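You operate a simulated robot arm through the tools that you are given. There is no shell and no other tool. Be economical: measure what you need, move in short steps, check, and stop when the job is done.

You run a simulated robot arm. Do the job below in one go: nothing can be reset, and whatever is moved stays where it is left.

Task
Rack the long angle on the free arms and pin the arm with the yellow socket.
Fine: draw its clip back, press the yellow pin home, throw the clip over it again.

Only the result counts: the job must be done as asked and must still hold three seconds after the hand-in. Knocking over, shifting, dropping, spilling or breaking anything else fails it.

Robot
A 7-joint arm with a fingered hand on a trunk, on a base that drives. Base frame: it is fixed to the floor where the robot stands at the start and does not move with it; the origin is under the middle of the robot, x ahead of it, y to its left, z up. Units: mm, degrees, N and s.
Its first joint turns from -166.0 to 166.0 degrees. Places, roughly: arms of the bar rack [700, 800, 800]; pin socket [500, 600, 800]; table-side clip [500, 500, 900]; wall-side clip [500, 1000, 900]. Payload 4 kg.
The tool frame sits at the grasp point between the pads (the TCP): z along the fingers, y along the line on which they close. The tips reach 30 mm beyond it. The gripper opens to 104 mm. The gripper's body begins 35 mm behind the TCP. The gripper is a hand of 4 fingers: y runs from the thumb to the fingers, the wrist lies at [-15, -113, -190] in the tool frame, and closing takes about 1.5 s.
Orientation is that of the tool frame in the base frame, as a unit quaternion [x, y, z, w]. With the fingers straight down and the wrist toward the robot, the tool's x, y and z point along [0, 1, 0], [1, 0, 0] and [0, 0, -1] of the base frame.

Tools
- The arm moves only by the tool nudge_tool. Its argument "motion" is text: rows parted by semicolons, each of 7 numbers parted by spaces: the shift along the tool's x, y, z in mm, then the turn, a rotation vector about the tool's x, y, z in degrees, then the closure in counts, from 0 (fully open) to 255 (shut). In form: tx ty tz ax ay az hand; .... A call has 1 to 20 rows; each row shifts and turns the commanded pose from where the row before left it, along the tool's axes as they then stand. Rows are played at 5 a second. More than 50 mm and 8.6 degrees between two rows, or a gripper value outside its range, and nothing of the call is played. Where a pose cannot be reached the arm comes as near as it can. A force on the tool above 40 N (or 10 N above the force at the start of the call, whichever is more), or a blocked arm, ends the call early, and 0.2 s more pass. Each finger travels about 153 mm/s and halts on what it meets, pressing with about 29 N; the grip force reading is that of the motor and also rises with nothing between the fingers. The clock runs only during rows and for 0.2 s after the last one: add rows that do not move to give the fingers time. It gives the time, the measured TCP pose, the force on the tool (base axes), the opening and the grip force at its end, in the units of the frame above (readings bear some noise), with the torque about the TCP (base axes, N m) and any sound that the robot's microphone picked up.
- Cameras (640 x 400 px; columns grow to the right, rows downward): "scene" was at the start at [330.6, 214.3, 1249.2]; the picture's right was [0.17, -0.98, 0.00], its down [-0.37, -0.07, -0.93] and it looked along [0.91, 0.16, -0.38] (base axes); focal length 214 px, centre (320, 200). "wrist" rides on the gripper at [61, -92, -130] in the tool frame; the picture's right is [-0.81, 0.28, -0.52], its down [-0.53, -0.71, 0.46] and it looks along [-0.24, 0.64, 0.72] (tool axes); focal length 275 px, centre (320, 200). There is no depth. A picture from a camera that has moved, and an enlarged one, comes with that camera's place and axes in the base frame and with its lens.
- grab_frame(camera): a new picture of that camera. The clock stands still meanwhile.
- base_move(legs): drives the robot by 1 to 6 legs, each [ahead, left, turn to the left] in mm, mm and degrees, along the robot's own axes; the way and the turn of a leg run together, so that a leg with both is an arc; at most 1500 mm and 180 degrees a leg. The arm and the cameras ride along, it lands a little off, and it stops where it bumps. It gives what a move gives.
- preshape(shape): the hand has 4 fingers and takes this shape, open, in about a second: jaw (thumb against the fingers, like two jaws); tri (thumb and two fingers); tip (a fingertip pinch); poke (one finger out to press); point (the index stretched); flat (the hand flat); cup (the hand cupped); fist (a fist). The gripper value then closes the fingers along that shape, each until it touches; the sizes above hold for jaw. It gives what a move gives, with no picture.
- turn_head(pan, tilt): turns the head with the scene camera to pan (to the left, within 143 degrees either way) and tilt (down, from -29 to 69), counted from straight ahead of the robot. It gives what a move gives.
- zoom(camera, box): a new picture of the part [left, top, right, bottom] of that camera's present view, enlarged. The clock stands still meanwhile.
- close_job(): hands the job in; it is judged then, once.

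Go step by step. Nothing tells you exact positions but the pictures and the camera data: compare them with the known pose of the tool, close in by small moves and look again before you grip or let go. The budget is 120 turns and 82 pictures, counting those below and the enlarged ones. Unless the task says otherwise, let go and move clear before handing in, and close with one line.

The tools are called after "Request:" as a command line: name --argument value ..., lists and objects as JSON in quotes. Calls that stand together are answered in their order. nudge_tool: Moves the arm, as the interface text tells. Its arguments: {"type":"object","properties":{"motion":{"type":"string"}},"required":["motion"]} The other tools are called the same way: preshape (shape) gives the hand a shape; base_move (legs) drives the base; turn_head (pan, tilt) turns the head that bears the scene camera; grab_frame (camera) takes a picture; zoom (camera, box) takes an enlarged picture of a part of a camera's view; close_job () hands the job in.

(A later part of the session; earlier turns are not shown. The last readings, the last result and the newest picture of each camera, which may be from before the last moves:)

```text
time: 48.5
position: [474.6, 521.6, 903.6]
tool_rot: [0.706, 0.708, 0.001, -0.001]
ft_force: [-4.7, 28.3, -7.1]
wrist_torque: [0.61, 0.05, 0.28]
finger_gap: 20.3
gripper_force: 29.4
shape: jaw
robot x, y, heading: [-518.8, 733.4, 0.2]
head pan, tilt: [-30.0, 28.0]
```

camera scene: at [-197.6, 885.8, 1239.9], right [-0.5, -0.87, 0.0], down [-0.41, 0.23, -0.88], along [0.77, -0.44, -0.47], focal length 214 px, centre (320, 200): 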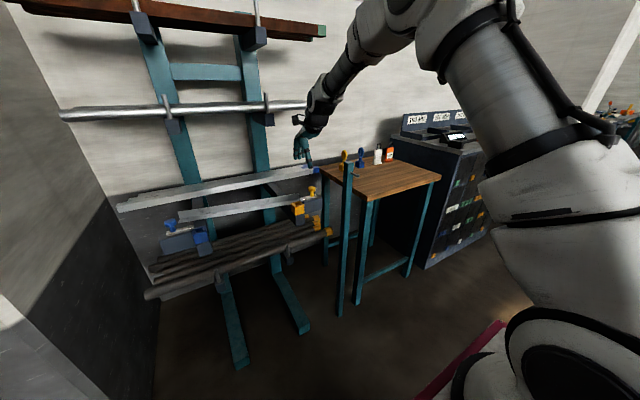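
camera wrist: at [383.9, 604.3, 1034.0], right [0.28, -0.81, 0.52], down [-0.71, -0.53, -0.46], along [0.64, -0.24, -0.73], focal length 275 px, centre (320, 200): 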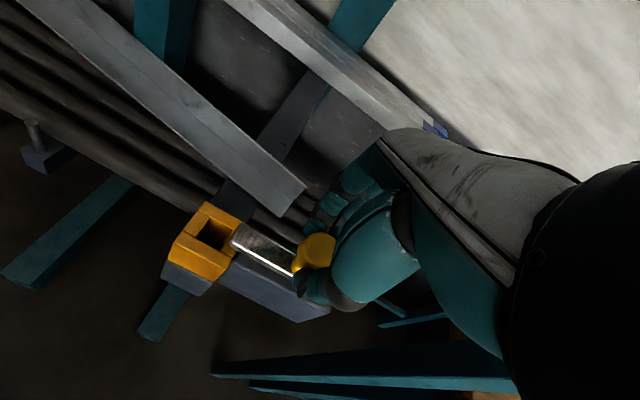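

End stop reached (28 N) after about 22 mm. Relax, release, and rise; then go for the pin.

Request:
nudge_tool --motion "2.5 0 0 0 0 0 255;0 0 0 0 0 0 180;0 0 0 0 0 0 100;0 0 0 0 0 0 0;0 0 0 0 0 0 0;0 0 0 0 0 0 0;0 0 -20 0 0 0 0;0 0 -40 0 0 0 0;0 0 -40 0 0 0 0;0 0 -40 0 0 0 0;0 0 -40 0 0 0 0;0 0 0 0 0 0 0"

Request:
zoom --camera "scene" --box '[270, 140, 398, 220]'

```text
time: 51.1
position: [471.3, 521.9, 1083.6]
tool_rot: [0.707, 0.708, 0.001, -0.001]
ft_force: [0.1, -0.2, 0.7]
wrist_torque: [-0.03, 0.0, 0.0]
finger_gap: 104.0
gripper_force: 0.1
shape: jaw
robot x, y, heading: [-517.8, 733.8, 0.2]
head pan, tilt: [-30.0, 28.0]
```

```text
5.00 times, centred on (334, 180) of scene
camera zoom: at [-197.6, 885.7, 1239.9], right [-0.5, -0.87, 0.0], down [-0.41, 0.23, -0.88], along [0.77, -0.44, -0.47], focal length 1072 px, centre (250, 300)
```

zoom: 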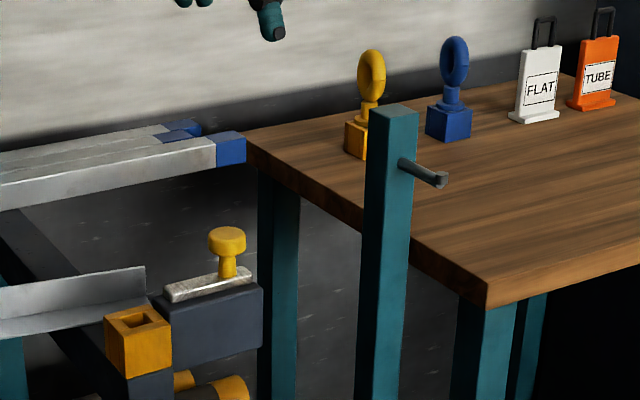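

The clip is fully back; the pin's handle is a ring in the x–z plane on a block. I drive to a station (robot ≈(-400,370)) from which both pin and socket are in reach.

Request:
base_move --legs '[[0, -363, 0], [117, 0, 0]]'

Request:
turn_head --pan -22 --tilt 25

Request:
zoom --camera "scene" --box '[240, 120, 400, 220]'

Request:
grab_frame --camera "wrist"

```text
time: 53.6
position: [451.3, 142.6, 1083.6]
tool_rot: [0.729, 0.685, 0.001, -0.001]
ft_force: [-0.2, -0.5, 0.2]
wrist_torque: [-0.03, 0.03, 0.0]
finger_gap: 103.9
gripper_force: 0.2
shape: jaw
robot x, y, heading: [-520.9, 413.9, -3.3]
head pan, tilt: [-30.0, 28.0]
stopped in leg 1: the robot was blocked; the commanded pose is now the measured one
```

```text
time: 54.3
position: [451.7, 144.0, 1084.7]
tool_rot: [0.729, 0.685, 0.001, 0.0]
ft_force: [0.2, 0.4, -0.2]
wrist_torque: [0.0, -0.02, -0.04]
finger_gap: 103.8
gripper_force: 0.0
shape: jaw
robot x, y, heading: [-516.5, 417.0, -3.4]
head pan, tilt: [-22.0, 25.0]
```

```text
4.00 times, centred on (320, 170) of scene
camera zoom: at [-186.5, 558.6, 1244.7], right [-0.43, -0.9, 0.0], down [-0.38, 0.18, -0.91], along [0.82, -0.39, -0.42], focal length 858 px, centre (320, 320)
```

zoom: 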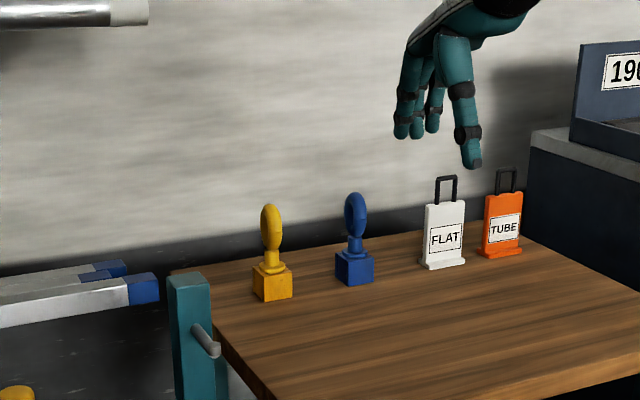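

```text
39 pictures are left
camera wrist: at [365.1, 209.7, 1214.4], right [0.23, -0.83, 0.52], down [-0.74, -0.49, -0.46], along [0.63, -0.28, -0.72], focal length 275 px, centre (320, 200)
```

wrist: 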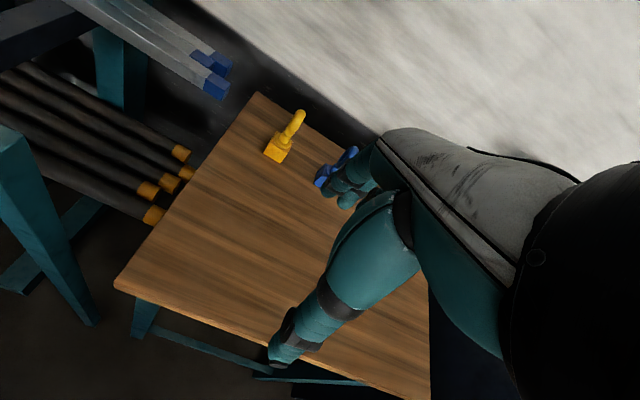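

The rear bumped something at y≈415; I drive ahead, straightening, then right the remainder.

Request:
base_move --legs '[[125, 0, 3.3], [0, -40, 0]]'

Request:
turn_head --pan -22 --tilt 25

Request:
zoom --camera "scene" --box '[260, 140, 340, 190]'

Request:
turn_head --pan -120 --tilt 25

Request:
grab_frame --camera "scene"

```text
time: 56.0
position: [588.2, 151.5, 1084.8]
tool_rot: [0.709, 0.705, 0.0, 0.0]
ft_force: [0.6, 0.1, 0.8]
wrist_torque: [0.02, -0.02, 0.01]
finger_gap: 104.2
gripper_force: 0.1
shape: jaw
robot x, y, heading: [-398.2, 371.7, -0.2]
head pan, tilt: [-22.0, 25.0]
```

```text
time: 56.6
position: [587.7, 151.1, 1085.1]
tool_rot: [0.709, 0.705, 0.001, 0.0]
ft_force: [-0.3, 0.3, 0.9]
wrist_torque: [-0.02, -0.03, 0.02]
finger_gap: 103.7
gripper_force: 0.0
shape: jaw
robot x, y, heading: [-395.6, 368.6, -0.6]
head pan, tilt: [-22.0, 25.0]
```

```text
8.00 times, centred on (300, 165) of scene
camera zoom: at [-71.9, 532.3, 1244.7], right [-0.38, -0.93, 0.0], down [-0.39, 0.16, -0.91], along [0.84, -0.34, -0.42], focal length 1716 px, centre (480, 480)
```

zoom: 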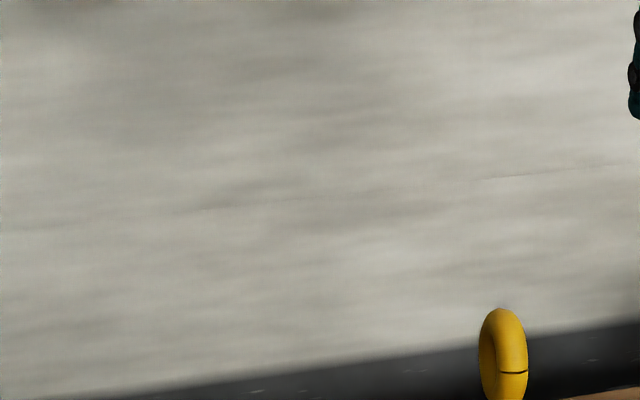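

```text
time: 58.4
position: [589.0, 152.9, 1084.2]
tool_rot: [0.71, 0.705, 0.001, 0.0]
ft_force: [-0.2, -1.5, -0.1]
wrist_torque: [0.03, 0.02, -0.03]
finger_gap: 103.8
gripper_force: 0.1
shape: jaw
robot x, y, heading: [-398.0, 369.8, -0.1]
head pan, tilt: [-120.0, 25.0]
```

```text
37 pictures are left
camera scene: at [-203.6, 487.5, 1244.7], right [-0.86, 0.5, 0.0], down [0.21, 0.37, -0.91], along [-0.46, -0.78, -0.42], focal length 214 px, centre (320, 200)
```

scene: 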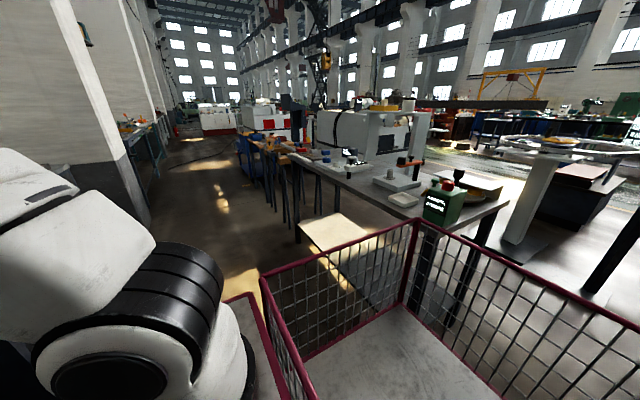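

The bench looks undisturbed. Now a tight zoom on the pin from here, plus the wrist camera.

Request:
turn_head --pan -22 --tilt 25

Request:
zoom --camera "scene" --box '[280, 170, 344, 210]'

Request:
grab_frame --camera "wrist"

```text
time: 60.1
position: [587.9, 151.5, 1085.0]
tool_rot: [0.71, 0.704, 0.001, 0.0]
ft_force: [0.0, 0.5, 0.2]
wrist_torque: [0.01, -0.01, 0.0]
finger_gap: 104.1
gripper_force: 0.1
shape: jaw
robot x, y, heading: [-396.2, 369.6, -0.3]
head pan, tilt: [-22.0, 25.0]
```

```text
10.00 times, centred on (312, 190) of scene
camera zoom: at [-72.0, 532.2, 1244.7], right [-0.38, -0.93, 0.0], down [-0.39, 0.16, -0.91], along [0.84, -0.34, -0.42], focal length 2145 px, centre (400, 300)
```

zoom: 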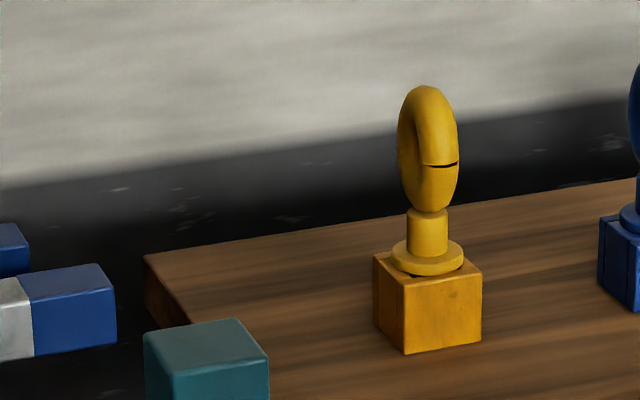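

```text
35 pictures are left
camera wrist: at [497.6, 213.4, 1214.4], right [0.27, -0.81, 0.52], down [-0.72, -0.53, -0.46], along [0.64, -0.25, -0.72], focal length 275 px, centre (320, 200)
```

wrist: 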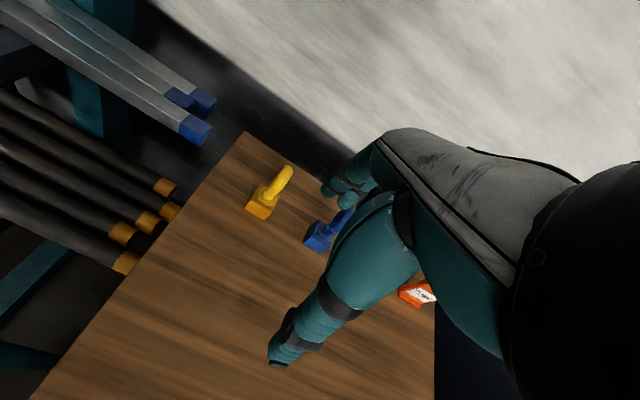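

The pin is a ring handle on a stem and collar standing in a block: pin axis ≈(761,177), ring from z≈870 to 931, collar top ≈847. I'll bring the hand above it, staying clear, then verify.

Request:
nudge_tool --motion "6.3 43.3 0 0 0 -0.4 0;6.3 43.3 0 0 0 0 0;6.3 43.3 0 0 0 0 0;6.3 43.3 0 0 0 0 0;0 0 40 0 0 0 0;0 0 35 0 0 0 0;0 0 0 0 0 0 0"

Request:
grab_frame --camera "wrist"

Request:
zoom --camera "scene" --box '[264, 145, 360, 205]'

```text
time: 61.7
position: [745.5, 177.1, 1003.0]
tool_rot: [0.707, 0.707, 0.0, 0.0]
ft_force: [-0.4, 0.4, 1.0]
wrist_torque: [-0.03, 0.01, 0.08]
finger_gap: 103.9
gripper_force: 0.1
shape: jaw
out of reach, approached as far as the arm can: row 4
robot x, y, heading: [-396.4, 371.8, -0.1]
head pan, tilt: [-22.0, 25.0]
```

```text
34 pictures are left
camera wrist: at [654.9, 238.5, 1133.6], right [0.28, -0.81, 0.52], down [-0.71, -0.53, -0.46], along [0.64, -0.24, -0.72], focal length 275 px, centre (320, 200)
```

wrist: 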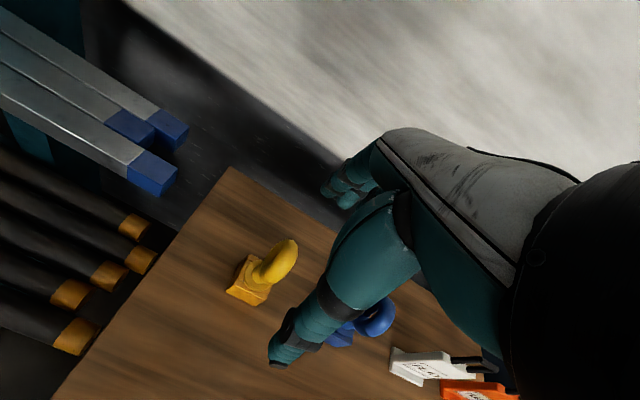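

```text
6.67 times, centred on (312, 175) of scene
camera zoom: at [-72.0, 532.3, 1244.7], right [-0.38, -0.93, 0.0], down [-0.39, 0.16, -0.91], along [0.84, -0.34, -0.42], focal length 1430 px, centre (373, 367)
```

zoom: 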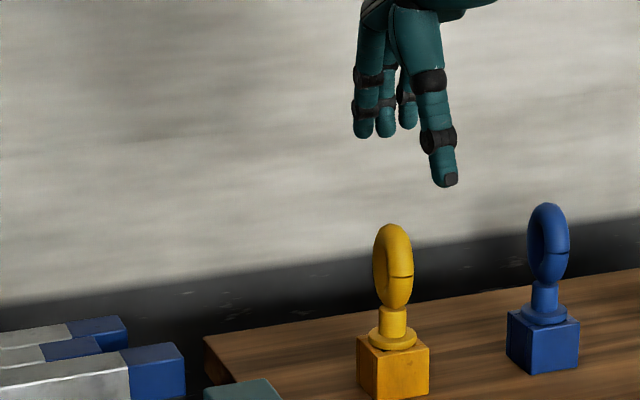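

The reach runs out slightly, so I drive ahead 60 mm and re-measure with the wrist camera.

Request:
base_move --legs '[[60, 0, 0]]'

Request:
zoom --camera "wrist" --box '[170, 220, 330, 370]'

Request:
zoom --camera "scene" --box '[264, 145, 360, 205]'

```text
time: 62.7
position: [806.3, 175.9, 1003.7]
tool_rot: [0.707, 0.707, 0.0, -0.001]
ft_force: [-0.1, -0.3, -0.4]
wrist_torque: [-0.02, 0.02, 0.01]
finger_gap: 103.7
gripper_force: 0.0
shape: jaw
robot x, y, heading: [-335.3, 371.8, -0.3]
head pan, tilt: [-22.0, 25.0]
```

```text
2.67 times, centred on (250, 295) of wrist
camera zoom: at [715.7, 237.6, 1133.8], right [0.27, -0.81, 0.52], down [-0.71, -0.53, -0.46], along [0.64, -0.24, -0.72], focal length 734 px, centre (507, -53)
```

zoom: 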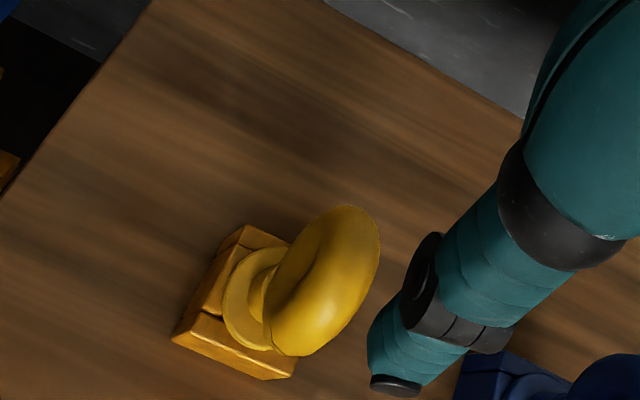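

```text
6.67 times, centred on (312, 175) of scene
camera zoom: at [-11.0, 531.9, 1244.7], right [-0.38, -0.93, 0.0], down [-0.39, 0.16, -0.91], along [0.84, -0.34, -0.42], focal length 1430 px, centre (373, 367)
```

zoom: 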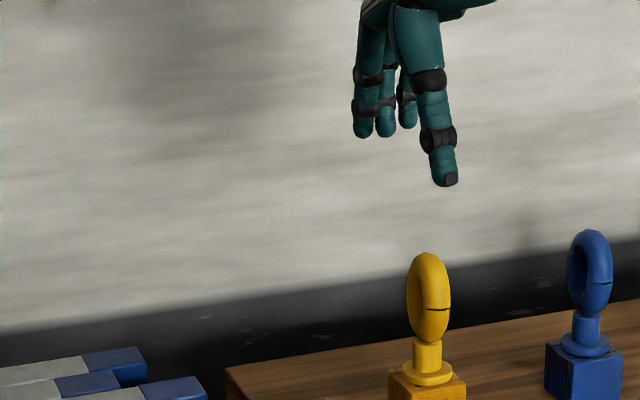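

Pin axis ≈(766,179), ring about 53 mm wide along x, top z≈928. I centre over it, descend to ring height, and partly close to check centring.

Request:
nudge_tool --motion "3 -40 0 0 0 0 0;0 0 35 0 0 0 0;0 0 35 0 0 0 0;0 0 28 0 0 0 0;0 0 0 0 0 0 40;0 0 0 0 0 0 70;0 0 0 0 0 0 70;0 0 0 0 0 0 70"

Request:
zoom --camera "scene" --box '[272, 155, 368, 215]'

Request:
zoom --camera "wrist" --box '[220, 160, 420, 380]'

```text
time: 64.5
position: [767.9, 178.7, 906.0]
tool_rot: [0.707, 0.707, 0.001, -0.001]
ft_force: [0.3, 0.3, -0.3]
wrist_torque: [-0.01, -0.03, 0.0]
finger_gap: 75.8
gripper_force: 0.0
shape: jaw
robot x, y, heading: [-336.7, 371.3, -0.4]
head pan, tilt: [-22.0, 25.0]
```

```text
6.67 times, centred on (320, 185) of scene
camera zoom: at [-11.0, 531.9, 1244.7], right [-0.38, -0.93, 0.0], down [-0.39, 0.16, -0.91], along [0.84, -0.34, -0.42], focal length 1430 px, centre (320, 300)
```

zoom: 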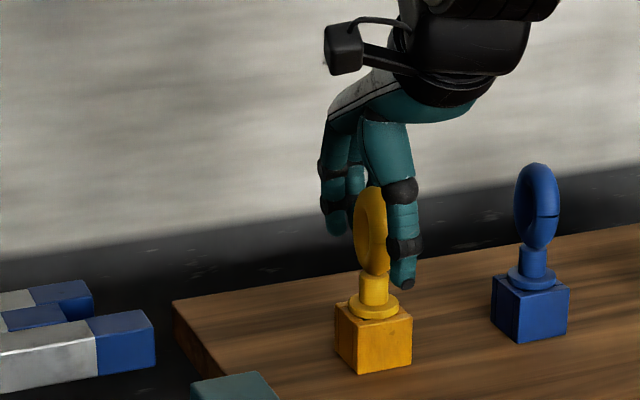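

```text
1.82 times, centred on (320, 270) of wrist
camera zoom: at [675.7, 240.0, 1035.3], right [0.27, -0.81, 0.52], down [-0.71, -0.53, -0.46], along [0.64, -0.24, -0.72], focal length 500 px, centre (320, 73)
```

zoom: 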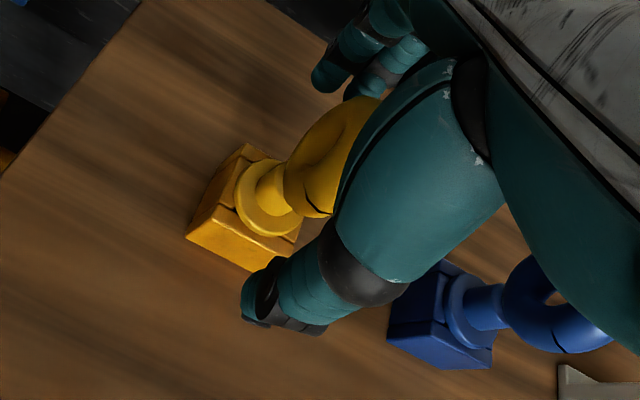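

Centring is good in x and y; ring centre is slightly lower. Lower 5 mm and close gradually.

Request:
nudge_tool --motion "0 0 5 0 0 0 70;0 0 0 0 0 0 100;0 0 0 0 0 0 130;0 0 0 0 0 0 160;0 0 0 0 0 0 190;0 0 0 0 0 0 220;0 0 0 0 0 0 255;0 0 0 0 0 0 255;0 0 0 0 0 0 255"

Request:
zoom --camera "scene" --box '[272, 155, 368, 215]'

Request:
zoom --camera "wrist" --box '[220, 160, 420, 380]'

```text
time: 66.5
position: [767.1, 179.1, 900.2]
tool_rot: [0.707, 0.707, 0.001, -0.001]
ft_force: [0.1, -0.2, -1.0]
wrist_torque: [0.04, 0.04, -0.03]
finger_gap: 16.5
gripper_force: 29.2
shape: jaw
robot x, y, heading: [-333.4, 368.7, -0.5]
head pan, tilt: [-22.0, 25.0]
```

```text
6.67 times, centred on (320, 185) of scene
camera zoom: at [-10.9, 531.9, 1244.7], right [-0.38, -0.93, 0.0], down [-0.39, 0.16, -0.91], along [0.84, -0.34, -0.42], focal length 1430 px, centre (320, 300)
```

zoom: 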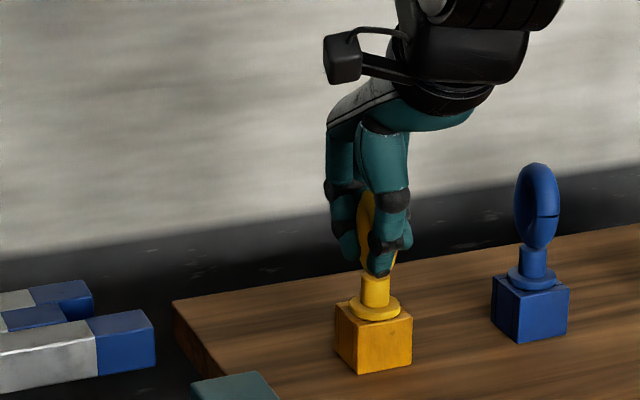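

```text
1.82 times, centred on (320, 270) of wrist
camera zoom: at [676.0, 240.5, 1030.0], right [0.27, -0.81, 0.52], down [-0.71, -0.53, -0.46], along [0.64, -0.24, -0.72], focal length 500 px, centre (320, 73)
```

zoom: 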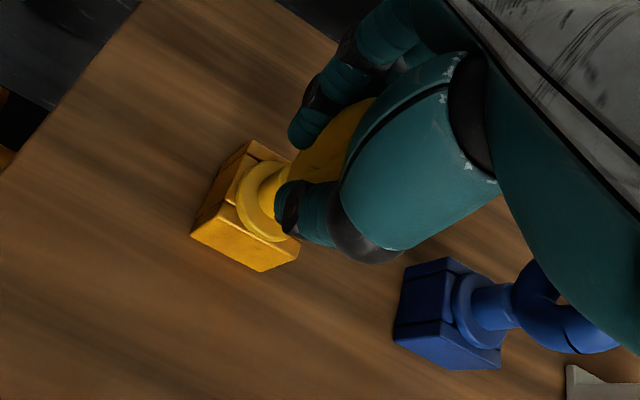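

Good grip around the lower ring. Lift slowly and check the pin leaves the block.

Request:
nudge_tool --motion "0 0 -4 0 0 0 255;0 0 -6 0 0 0 255;0 0 -8 0 0 0 255;0 0 -8 0 0 0 255;0 0 -8 0 0 0 255;0 0 0 0 0 0 255"

Request:
zoom --camera "scene" --box '[272, 155, 368, 215]'

```text
time: 67.9
position: [766.1, 181.0, 935.7]
tool_rot: [0.707, 0.707, 0.0, 0.0]
ft_force: [1.1, 0.3, -0.6]
wrist_torque: [0.0, -0.02, 0.0]
finger_gap: 16.2
gripper_force: 29.2
shape: jaw
robot x, y, heading: [-338.8, 370.8, -0.0]
head pan, tilt: [-22.0, 25.0]
```

```text
6.67 times, centred on (320, 185) of scene
camera zoom: at [-10.9, 531.9, 1244.7], right [-0.38, -0.93, 0.0], down [-0.39, 0.16, -0.91], along [0.84, -0.34, -0.42], focal length 1430 px, centre (320, 300)
```

zoom: 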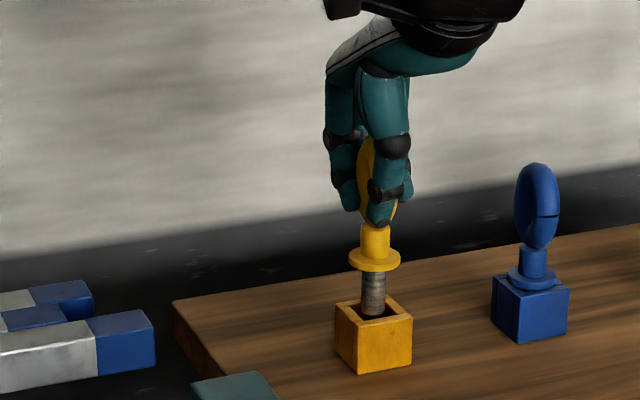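

The pin comes out with a round shank and the block stays put. Lift well clear, back the base 70 mm, then check.

Request:
nudge_tool --motion "0 0 -35 0 0 0 255;0 0 -40 0 0 0 255;0 0 -40 0 0 0 255;0 0 -30 0 0 0 255;0 0 0 0 0 0 255"

Request:
base_move --legs '[[-70, 0, 0]]'

```text
time: 69.1
position: [767.3, 180.3, 1079.2]
tool_rot: [0.706, 0.708, 0.001, -0.001]
ft_force: [-1.4, -0.1, -0.4]
wrist_torque: [0.01, 0.02, -0.02]
finger_gap: 16.0
gripper_force: 29.3
shape: jaw
robot x, y, heading: [-336.2, 369.4, -0.2]
head pan, tilt: [-22.0, 25.0]
```

```text
time: 70.1
position: [697.9, 182.0, 1077.8]
tool_rot: [0.707, 0.707, 0.001, -0.001]
ft_force: [-0.3, -0.5, -1.1]
wrist_torque: [0.0, -0.01, 0.01]
finger_gap: 16.3
gripper_force: 29.4
shape: jaw
robot x, y, heading: [-407.5, 371.0, -0.3]
head pan, tilt: [-22.0, 25.0]
```

Now carry the pin diagonally at height to above the yellow socket, keeping off the post.

Request:
nudge_tool --motion "38.4 -20.2 0 0 0 0 255;38.4 -20.2 0 0 0 0 255;38.4 -20.2 0 0 0 0 255;38.4 -20.2 0 0 0 0 255;38.4 -20.2 0 0 0 0 255;38.4 -20.2 0 0 0 0 255;38.4 -20.2 0 0 0 0 255;38.4 -20.2 0 0 0 0 255;38.4 -20.2 0 0 0 0 255;38.4 -20.2 0 0 0 0 255;38.4 -20.2 0 0 0 0 255;0 0 40 0 0 0 255;0 0 35 0 0 0 255;0 0 0 0 0 0 255"

Request:
turn_head --pan 3 --tilt 25

Request:
grab_frame --camera "scene"

Request:
grab_frame --camera "wrist"

```text
time: 73.1
position: [475.5, 604.8, 1001.4]
tool_rot: [0.707, 0.708, 0.0, 0.0]
ft_force: [-0.4, -0.8, -1.6]
wrist_torque: [-0.02, 0.01, 0.02]
finger_gap: 16.0
gripper_force: 29.0
shape: jaw
robot x, y, heading: [-407.2, 369.8, -0.2]
head pan, tilt: [-22.0, 25.0]
```

```text
time: 74.0
position: [473.5, 603.6, 1001.9]
tool_rot: [0.707, 0.707, 0.001, 0.0]
ft_force: [0.4, -0.2, -0.2]
wrist_torque: [0.01, 0.01, -0.04]
finger_gap: 15.9
gripper_force: 28.6
shape: jaw
robot x, y, heading: [-406.7, 371.4, -0.1]
head pan, tilt: [3.0, 25.0]
```

```text
25 pictures are left
camera scene: at [-74.9, 571.8, 1244.7], right [0.05, -1.0, 0.0], down [-0.42, -0.02, -0.91], along [0.91, 0.04, -0.42], focal length 214 px, centre (320, 200)
```

scene: 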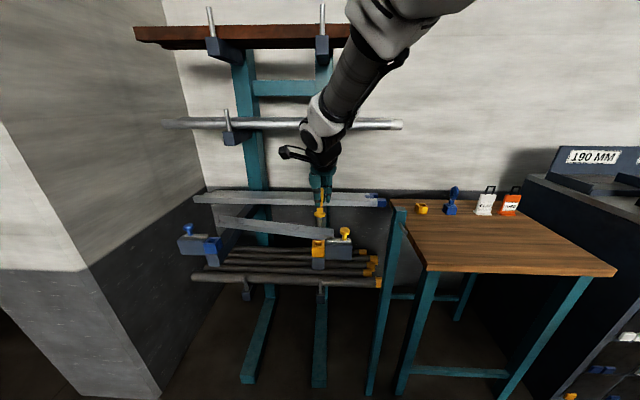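

```text
24 pictures are left
camera wrist: at [383.8, 665.1, 1131.4], right [0.28, -0.81, 0.52], down [-0.71, -0.53, -0.46], along [0.64, -0.24, -0.72], focal length 275 px, centre (320, 200)
```

wrist: 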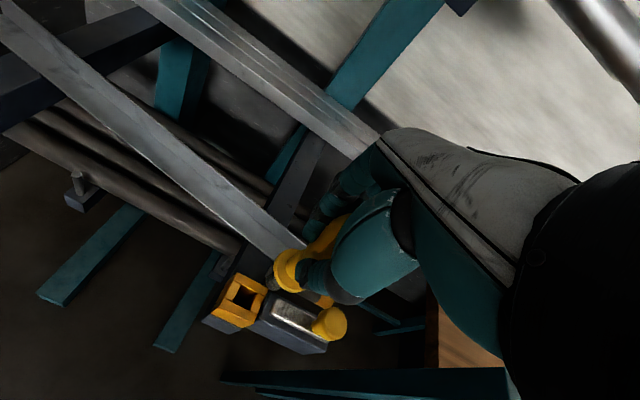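

Pin hangs above the socket area. Zoom on both views for alignment.

Request:
zoom --camera "scene" --box '[288, 180, 368, 275]'

Request:
zoom --camera "wrist" --box '[190, 220, 350, 360]'

```text
4.21 times, centred on (328, 228) of scene
camera zoom: at [-74.9, 571.8, 1244.7], right [0.05, -1.0, 0.0], down [-0.42, -0.02, -0.91], along [0.91, 0.04, -0.42], focal length 903 px, centre (286, 84)
```

zoom: 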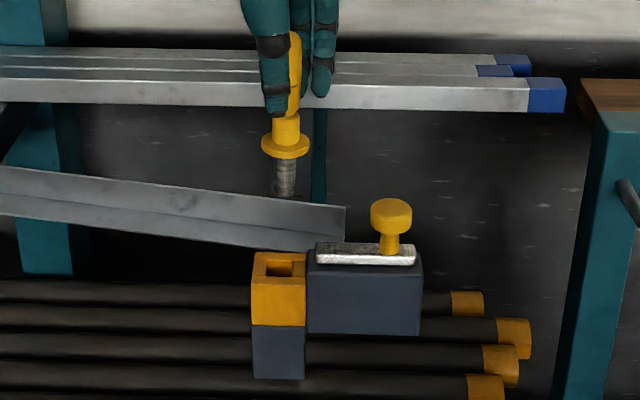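

```text
2.86 times, centred on (270, 290) of wrist
camera zoom: at [383.8, 665.1, 1131.4], right [0.28, -0.81, 0.52], down [-0.71, -0.53, -0.46], along [0.64, -0.24, -0.72], focal length 786 px, centre (463, -57)
```

zoom: 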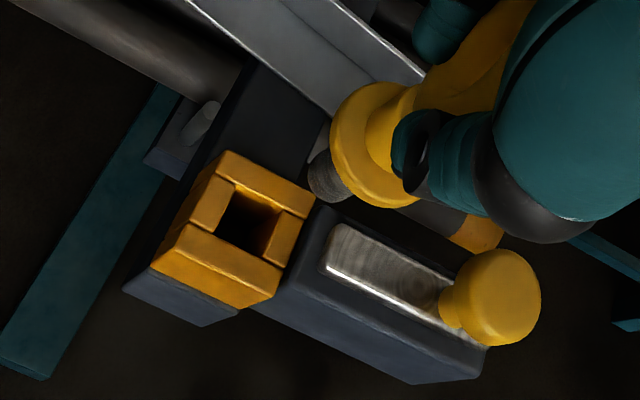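

Nearly aligned; apply a small correction (+1.5 x, +2.5 y) and lower until the shank tip is just above the socket, then re-check.

Request:
nudge_tool --motion "2.5 1.5 20 0 0 0 255;0 0 20 0 0 0 255;0 0 15 0 0 0 255;0 0 0 0 0 0 255"

Request:
zoom --camera "scene" --box '[296, 205, 360, 265]'

Request:
zoom --camera "wrist" --box '[220, 180, 340, 320]'

```text
time: 75.0
position: [476.8, 607.5, 948.3]
tool_rot: [0.707, 0.707, 0.001, -0.001]
ft_force: [0.8, 0.0, -0.9]
wrist_torque: [0.03, 0.02, 0.0]
finger_gap: 16.0
gripper_force: 28.9
shape: jaw
robot x, y, heading: [-406.7, 365.9, -0.4]
head pan, tilt: [3.0, 25.0]
```

```text
6.67 times, centred on (328, 235) of scene
camera zoom: at [-74.9, 571.8, 1244.7], right [0.05, -1.0, 0.0], down [-0.42, -0.02, -0.91], along [0.91, 0.04, -0.42], focal length 1430 px, centre (267, -33)
```

zoom: 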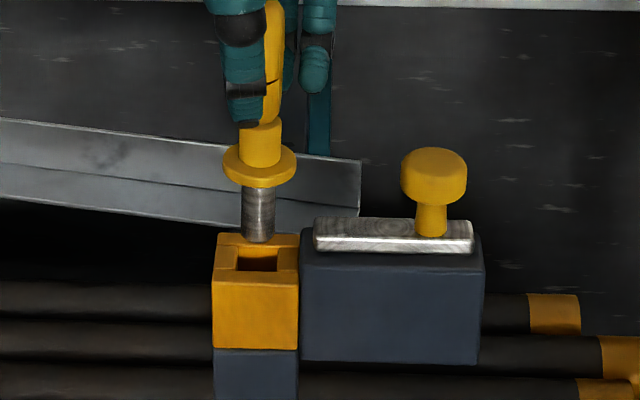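

```text
2.86 times, centred on (280, 250) of wrist
camera zoom: at [385.0, 668.4, 1077.7], right [0.28, -0.81, 0.52], down [-0.71, -0.53, -0.46], along [0.64, -0.24, -0.72], focal length 786 px, centre (434, 57)
```

zoom: 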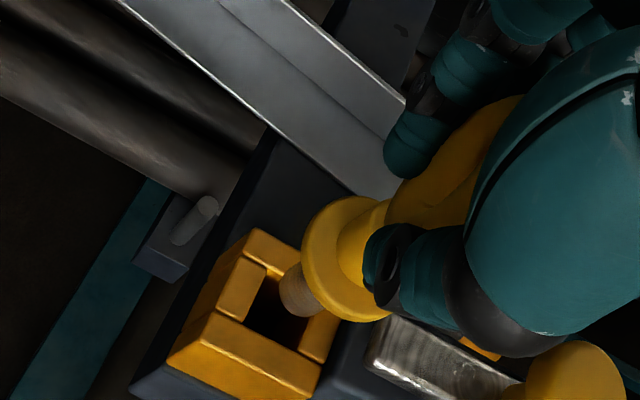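

Shank tip is about 14 mm over the hole and aligned within a millimetre or two. Lower gently and watch forces.

Request:
nudge_tool --motion "-0.5 -1 6 0 0 0 255;0 0 5 0 0 0 255;0 0 4 0 0 0 255;0 0 4 0 0 0 255;0 0 3 0 0 0 255;0 0 0 0 0 0 255"

Request:
zoom --camera "scene" --box '[296, 205, 360, 265]'

Request:
zoom --camera "wrist" --box '[220, 180, 340, 320]'

```text
time: 76.1
position: [477.2, 611.1, 935.1]
tool_rot: [0.705, 0.709, 0.007, 0.0]
ft_force: [-1.8, -0.3, 18.0]
wrist_torque: [-0.06, 0.09, 0.0]
finger_gap: 18.7
gripper_force: 29.7
shape: jaw
robot x, y, heading: [-406.5, 367.6, -0.0]
head pan, tilt: [3.0, 25.0]
stopped in row 5: the force on the tool passed its limit at 43 N (the readings are from after the stop); the commanded pose is now the measured one
```

```text
6.67 times, centred on (328, 235) of scene
camera zoom: at [-75.7, 571.7, 1244.9], right [0.05, -1.0, 0.0], down [-0.42, -0.02, -0.91], along [0.91, 0.04, -0.42], focal length 1430 px, centre (267, -33)
```

zoom: 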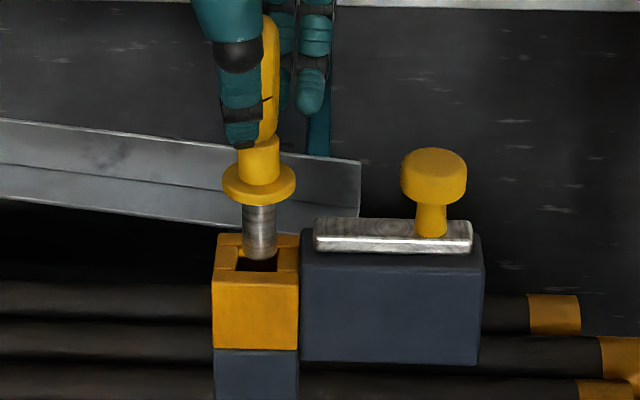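

```text
2.86 times, centred on (280, 250) of wrist
camera zoom: at [383.9, 668.6, 1065.2], right [0.27, -0.81, 0.51], down [-0.71, -0.53, -0.47], along [0.65, -0.23, -0.72], focal length 786 px, centre (434, 57)
```

zoom: 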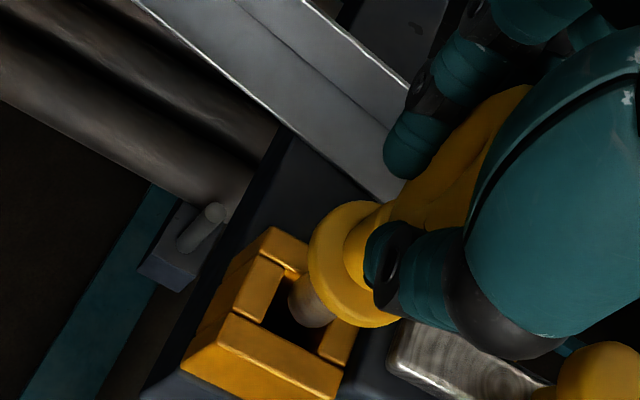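

The shank rests on the rear rim; it needs to come forward (−x) about 4 mm. Raise, shift, and look again.

Request:
nudge_tool --motion "0 0 -6 0 0 0 255;0 -4 -2 0 0 0 255;0 0 0 0 0 0 255"

Request:
zoom --camera "scene" --box '[296, 205, 360, 265]'

Request:
zoom --camera "wrist" --box '[230, 220, 310, 310]'

```text
time: 76.9
position: [472.5, 609.3, 940.5]
tool_rot: [0.707, 0.707, 0.005, 0.0]
ft_force: [0.3, -0.2, -1.2]
wrist_torque: [-0.03, -0.01, 0.01]
finger_gap: 17.9
gripper_force: 28.8
shape: jaw
robot x, y, heading: [-407.8, 375.4, -0.3]
head pan, tilt: [3.0, 25.0]
```

```text
6.67 times, centred on (328, 235) of scene
camera zoom: at [-74.9, 571.9, 1244.7], right [0.05, -1.0, 0.0], down [-0.42, -0.02, -0.91], along [0.91, 0.04, -0.42], focal length 1430 px, centre (267, -33)
```

zoom: 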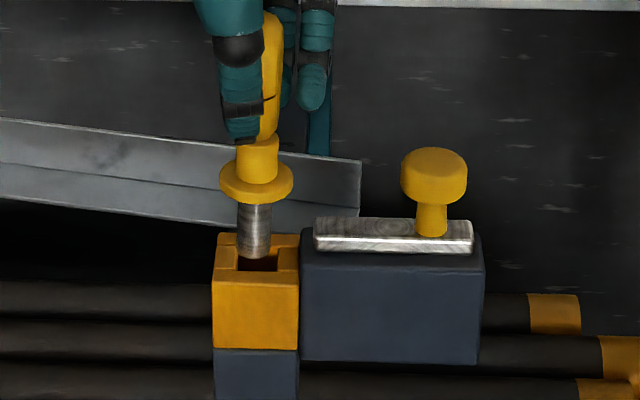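

```text
4.44 times, centred on (270, 265) of wrist
camera zoom: at [380.5, 668.5, 1070.0], right [0.27, -0.81, 0.51], down [-0.71, -0.53, -0.46], along [0.65, -0.24, -0.72], focal length 1224 px, centre (542, -89)
```

zoom: 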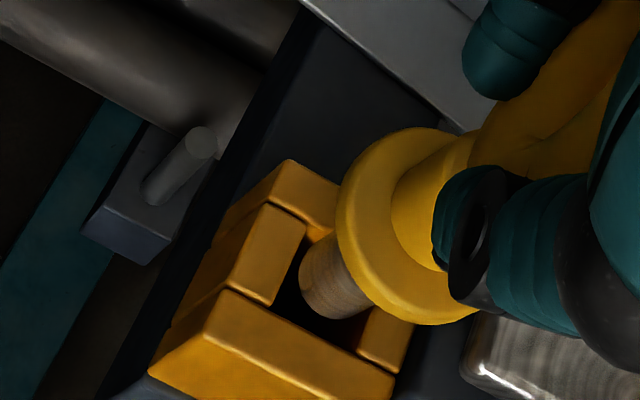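

Now x is centred; shank is ~1.5 mm too far +y. Correct and lower in small steps.

Request:
nudge_tool --motion "-1.5 0 2 0 0 0 255;0 0 3 0 0 0 255;0 0 3 0 0 0 255;0 0 3 0 0 0 255;0 0 3 0 0 0 255;0 0 0 0 0 0 255"

```text
time: 78.3
position: [472.5, 605.7, 928.1]
tool_rot: [0.706, 0.708, 0.005, 0.001]
ft_force: [-0.7, -1.0, -1.6]
wrist_torque: [-0.05, 0.01, -0.01]
finger_gap: 17.4
gripper_force: 28.6
shape: jaw
robot x, y, heading: [-410.0, 368.2, -0.1]
head pan, tilt: [3.0, 25.0]
```

The shank has entered the hole without force. Continue down to seat.

Request:
nudge_tool --motion "0 0 4 0 0 0 255;0 0 4 0 0 0 255;0 0 4 0 0 0 255;0 0 3 0 0 0 255;0 0 3 0 0 0 255;0 0 3 0 0 0 255;0 0 2 0 0 0 255;0 0 0 0 0 0 255"

Request:
zoom --camera "scene" --box '[296, 205, 360, 265]'

```text
time: 80.1
position: [473.8, 607.1, 904.9]
tool_rot: [0.706, 0.708, 0.006, 0.001]
ft_force: [0.2, -0.4, -1.5]
wrist_torque: [-0.01, -0.01, 0.02]
finger_gap: 17.4
gripper_force: 29.0
shape: jaw
robot x, y, heading: [-409.2, 370.7, 0.0]
head pan, tilt: [3.0, 25.0]
```

```text
6.67 times, centred on (328, 235) of scene
camera zoom: at [-74.9, 571.9, 1244.7], right [0.05, -1.0, 0.0], down [-0.42, -0.02, -0.91], along [0.91, 0.04, -0.42], focal length 1430 px, centre (267, -33)
```

zoom: 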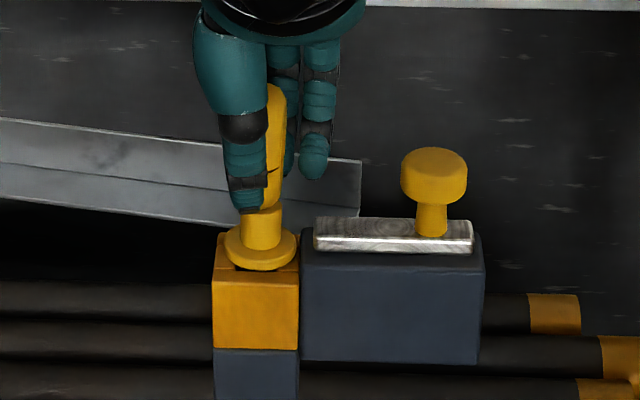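

Collar is just above the socket; continue in 1.5 mm steps until firm contact.

Request:
nudge_tool --motion "0 0 1.5 0 0 0 255;0 0 1.5 0 0 0 255;0 0 1.5 0 0 0 255;0 0 1.5 0 0 0 255;0 0 0 0 0 0 255"

```text
time: 81.3
position: [471.2, 608.6, 899.0]
tool_rot: [0.706, 0.708, 0.007, 0.001]
ft_force: [-4.2, 10.4, 15.0]
wrist_torque: [0.17, 0.02, 0.13]
finger_gap: 17.3
gripper_force: 28.4
shape: jaw
robot x, y, heading: [-406.2, 370.1, -0.5]
head pan, tilt: [3.0, 25.0]
heard: snap
```

A snap was heard: the pin seems home. Check visually.

Request:
zoom --camera "scene" --box '[296, 205, 360, 265]'

```text
6.67 times, centred on (328, 235) of scene
camera zoom: at [-75.7, 572.2, 1244.9], right [0.05, -1.0, 0.0], down [-0.42, -0.02, -0.91], along [0.91, 0.04, -0.42], focal length 1430 px, centre (267, -33)
```

zoom: 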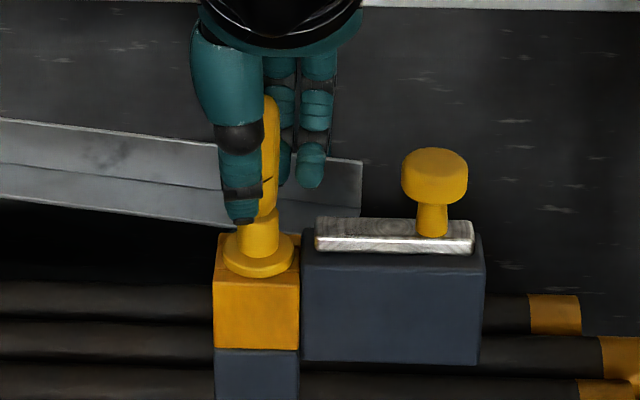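

Collar sits flat on the socket. Release and rise.

Request:
nudge_tool --motion "0 0 -0.5 0 0 0 255;0 0 0 0 0 0 200;0 0 0 0 0 0 140;0 0 0 0 0 0 70;0 0 0 0 0 0 0;0 0 0 0 0 0 0;0 0 0 0 0 0 0;0 0 -30 0 0 0 0;0 0 -40 0 0 0 0;0 0 -40 0 0 0 0;0 0 0 0 0 0 0"

Request:
zoom --camera "scene" --box '[296, 205, 360, 265]'

Request:
grab_frame --camera "wrist"

```text
time: 83.7
position: [470.8, 605.7, 1006.7]
tool_rot: [0.706, 0.709, 0.006, 0.001]
ft_force: [0.1, 0.3, 0.3]
wrist_torque: [0.01, -0.01, -0.01]
finger_gap: 103.8
gripper_force: 0.0
shape: jaw
robot x, y, heading: [-406.3, 367.5, -0.4]
head pan, tilt: [3.0, 25.0]
```

```text
6.67 times, centred on (328, 235) of scene
camera zoom: at [-75.0, 571.9, 1244.7], right [0.05, -1.0, 0.0], down [-0.42, -0.02, -0.91], along [0.91, 0.04, -0.42], focal length 1430 px, centre (267, -33)
```

zoom: 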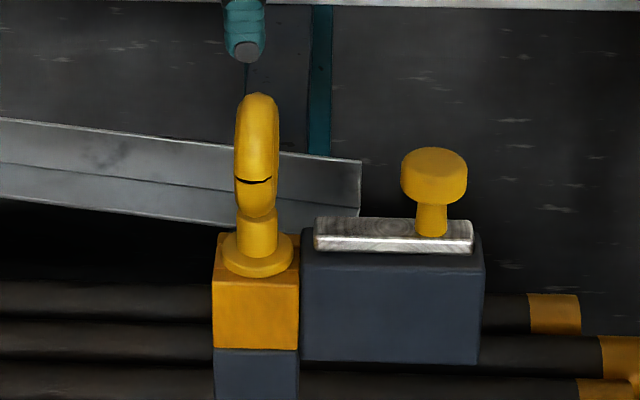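

```text
12 pictures are left
camera wrist: at [377.4, 665.3, 1137.0], right [0.27, -0.81, 0.51], down [-0.71, -0.53, -0.46], along [0.65, -0.24, -0.72], focal length 275 px, centre (320, 200)
```

wrist: 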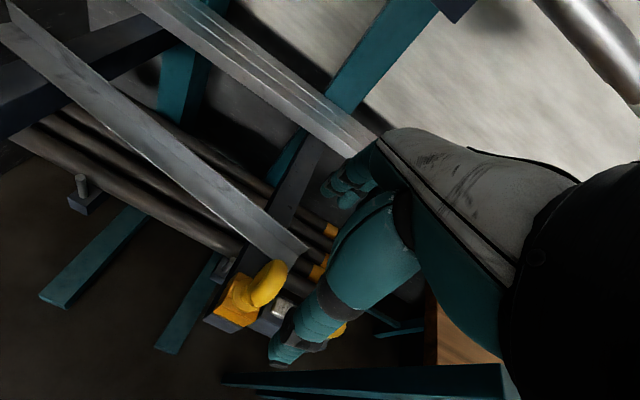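

Pin is seated upright. Now return to the knob (now near y≈522) and grip it again.

Request:
nudge_tool --motion "-42 2 0 0 0 0 0;-42 2 0 0 0 0 0;0 0 34 0 0 0 0;0 0 34 0 0 0 0;0 0 35 0 0 0 0;0 0 0 0 0 0 0"

Request:
zoom --camera "scene" --box '[280, 190, 376, 265]'

```text
time: 85.1
position: [476.0, 522.3, 906.2]
tool_rot: [0.706, 0.708, 0.005, 0.001]
ft_force: [0.4, -0.2, 0.3]
wrist_torque: [0.0, -0.01, 0.01]
finger_gap: 103.8
gripper_force: 0.0
shape: jaw
robot x, y, heading: [-402.6, 370.6, -0.2]
head pan, tilt: [3.0, 25.0]
```

```text
5.33 times, centred on (328, 228) of scene
camera zoom: at [-75.0, 571.8, 1244.7], right [0.05, -1.0, 0.0], down [-0.42, -0.02, -0.91], along [0.91, 0.04, -0.42], focal length 1144 px, centre (277, 53)
```

zoom: 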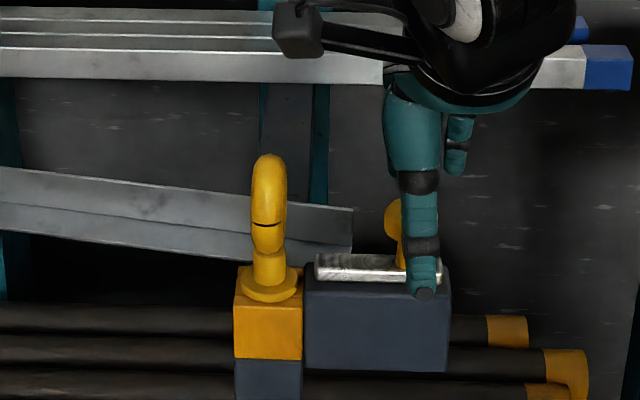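

Hand straddles the knob. Lower 2 mm, shift +2 in y, and close.

Request:
nudge_tool --motion "2 -1 2 0 0 0 0;0 0 0 0 0 0 80;0 0 0 0 0 0 140;0 0 0 0 0 0 200;0 0 0 0 0 0 255;0 0 0 0 0 0 255;0 0 0 0 0 0 255;0 0 0 0 0 0 255;0 0 0 0 0 0 255"

```text
time: 87.1
position: [475.6, 525.0, 902.9]
tool_rot: [0.706, 0.708, 0.005, 0.001]
ft_force: [-6.6, 0.5, -3.7]
wrist_torque: [0.05, 0.11, 0.01]
finger_gap: 21.1
gripper_force: 28.7
shape: jaw
robot x, y, heading: [-405.0, 368.7, -0.1]
head pan, tilt: [3.0, 25.0]
```

Gripped (21 mm). Throw the clip toward the pin in small steps.

Request:
nudge_tool --motion "4 0 0 0 0 0 255;4 0 0 0 0 0 255;4 0 0 0 0 0 255;3 0 0 0 0 0 255;0 0 0 0 0 0 255"

Request:
zoom --camera "scene" --box '[288, 195, 368, 260]'

```text
time: 88.3
position: [475.1, 539.8, 902.4]
tool_rot: [0.706, 0.708, 0.005, -0.001]
ft_force: [-11.4, -2.4, -6.7]
wrist_torque: [-0.08, 0.3, -0.05]
finger_gap: 20.7
gripper_force: 29.0
shape: jaw
robot x, y, heading: [-404.4, 368.7, -0.1]
head pan, tilt: [3.0, 25.0]
```

```text
6.15 times, centred on (328, 228) of scene
camera zoom: at [-75.1, 571.8, 1244.7], right [0.05, -1.0, 0.0], down [-0.42, -0.02, -0.91], along [0.91, 0.04, -0.42], focal length 1320 px, centre (271, 31)
```

zoom: 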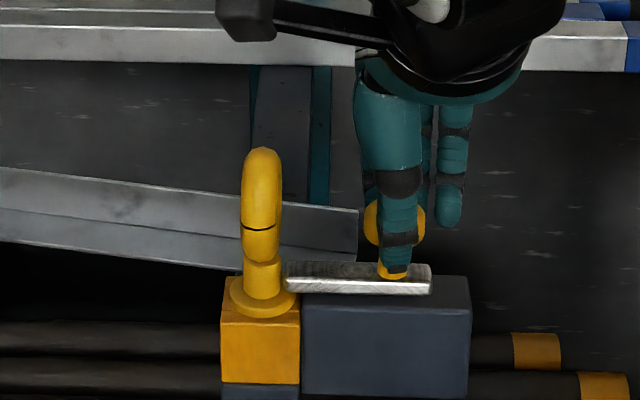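

The plate is going over the collar. Continue until it stops.

Request:
nudge_tool --motion "2 0 0 0 0 0 255;2 0 0 0 0 0 255;2 0 0 0 0 0 255;2 0 0 0 0 0 255;0 0 0 0 0 0 255"

Request:
zoom --camera "scene" --box '[288, 195, 368, 260]'

```text
time: 89.5
position: [476.5, 545.7, 902.6]
tool_rot: [0.706, 0.708, 0.005, 0.001]
ft_force: [-11.6, -24.2, -3.9]
wrist_torque: [-0.5, 0.2, -0.22]
finger_gap: 20.4
gripper_force: 29.1
shape: jaw
robot x, y, heading: [-407.1, 369.3, -0.2]
head pan, tilt: [3.0, 25.0]
```

```text
6.15 times, centred on (328, 228) of scene
camera zoom: at [-75.2, 570.8, 1244.9], right [0.05, -1.0, 0.0], down [-0.42, -0.02, -0.91], along [0.91, 0.04, -0.42], focal length 1320 px, centre (271, 31)
```

zoom: 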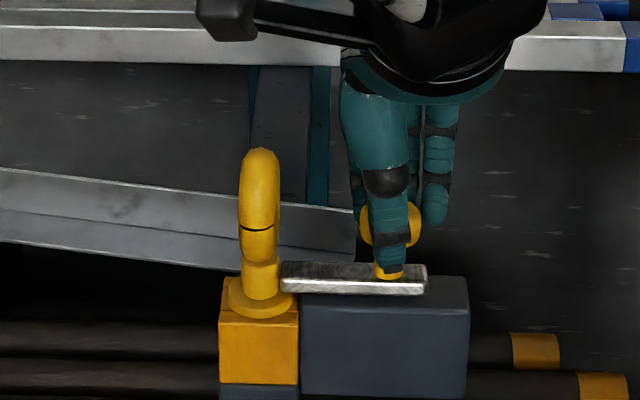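

The clip reached its end stop against the stem (24 N), at its original thrown position. Relax, release, rise, and verify.

Request:
nudge_tool --motion "-1 0 0 0 0 0 255;0 0 0 0 0 0 180;0 0 0 0 0 0 100;0 0 0 0 0 0 0;0 0 0 0 0 0 0;0 0 0 0 0 0 0;0 0 -20 0 0 0 0;0 0 -40 0 0 0 0;0 0 -40 0 0 0 0;0 0 -40 0 0 0 0;0 0 -30 0 0 0 0;0 0 0 0 0 0 0"

Request:
zoom --camera "scene" --box '[288, 195, 368, 260]'

Request:
grab_frame --camera "scene"

Request:
zoom --camera "wrist" --box '[140, 220, 320, 360]'

```text
time: 92.1
position: [475.0, 547.4, 1072.7]
tool_rot: [0.706, 0.708, 0.006, 0.001]
ft_force: [-0.3, 1.0, 0.2]
wrist_torque: [0.0, -0.05, -0.04]
finger_gap: 103.5
gripper_force: 0.1
shape: jaw
robot x, y, heading: [-405.7, 365.6, -0.2]
head pan, tilt: [3.0, 25.0]
```

```text
6.15 times, centred on (328, 228) of scene
camera zoom: at [-75.0, 571.8, 1244.7], right [0.05, -1.0, 0.0], down [-0.42, -0.02, -0.91], along [0.91, 0.04, -0.42], focal length 1320 px, centre (271, 31)
```

zoom: 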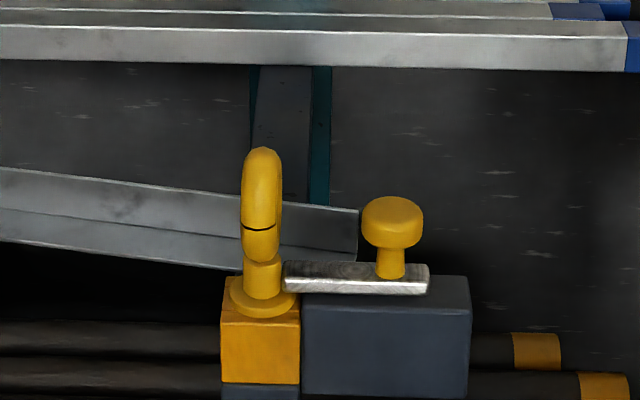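

```text
7 pictures are left
camera scene: at [-75.0, 571.8, 1244.7], right [0.05, -1.0, 0.0], down [-0.42, -0.02, -0.91], along [0.91, 0.04, -0.42], focal length 214 px, centre (320, 200)
```

scene: 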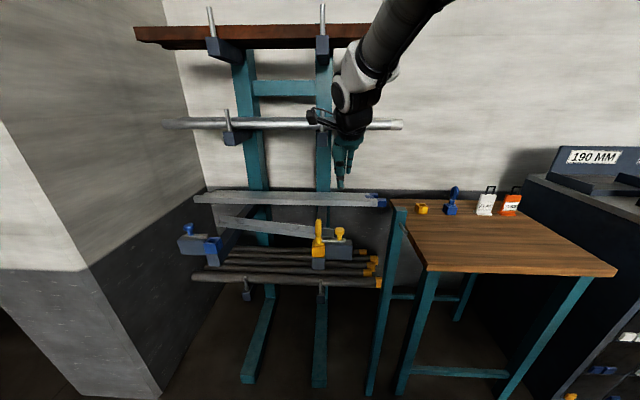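

```text
2.86 times, centred on (230, 290) of wrist
camera zoom: at [382.6, 607.0, 1201.7], right [0.27, -0.81, 0.51], down [-0.71, -0.53, -0.46], along [0.65, -0.24, -0.72], focal length 786 px, centre (577, -57)
```

zoom: 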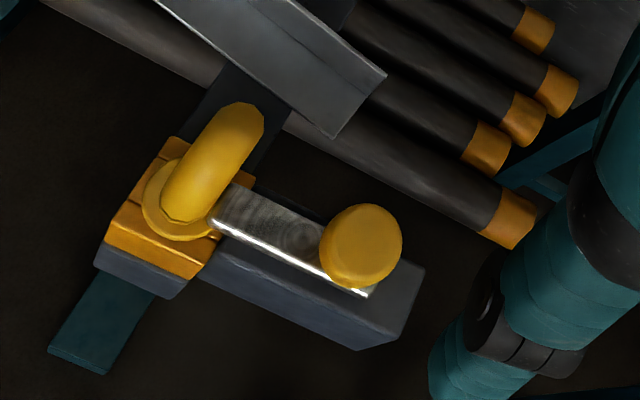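

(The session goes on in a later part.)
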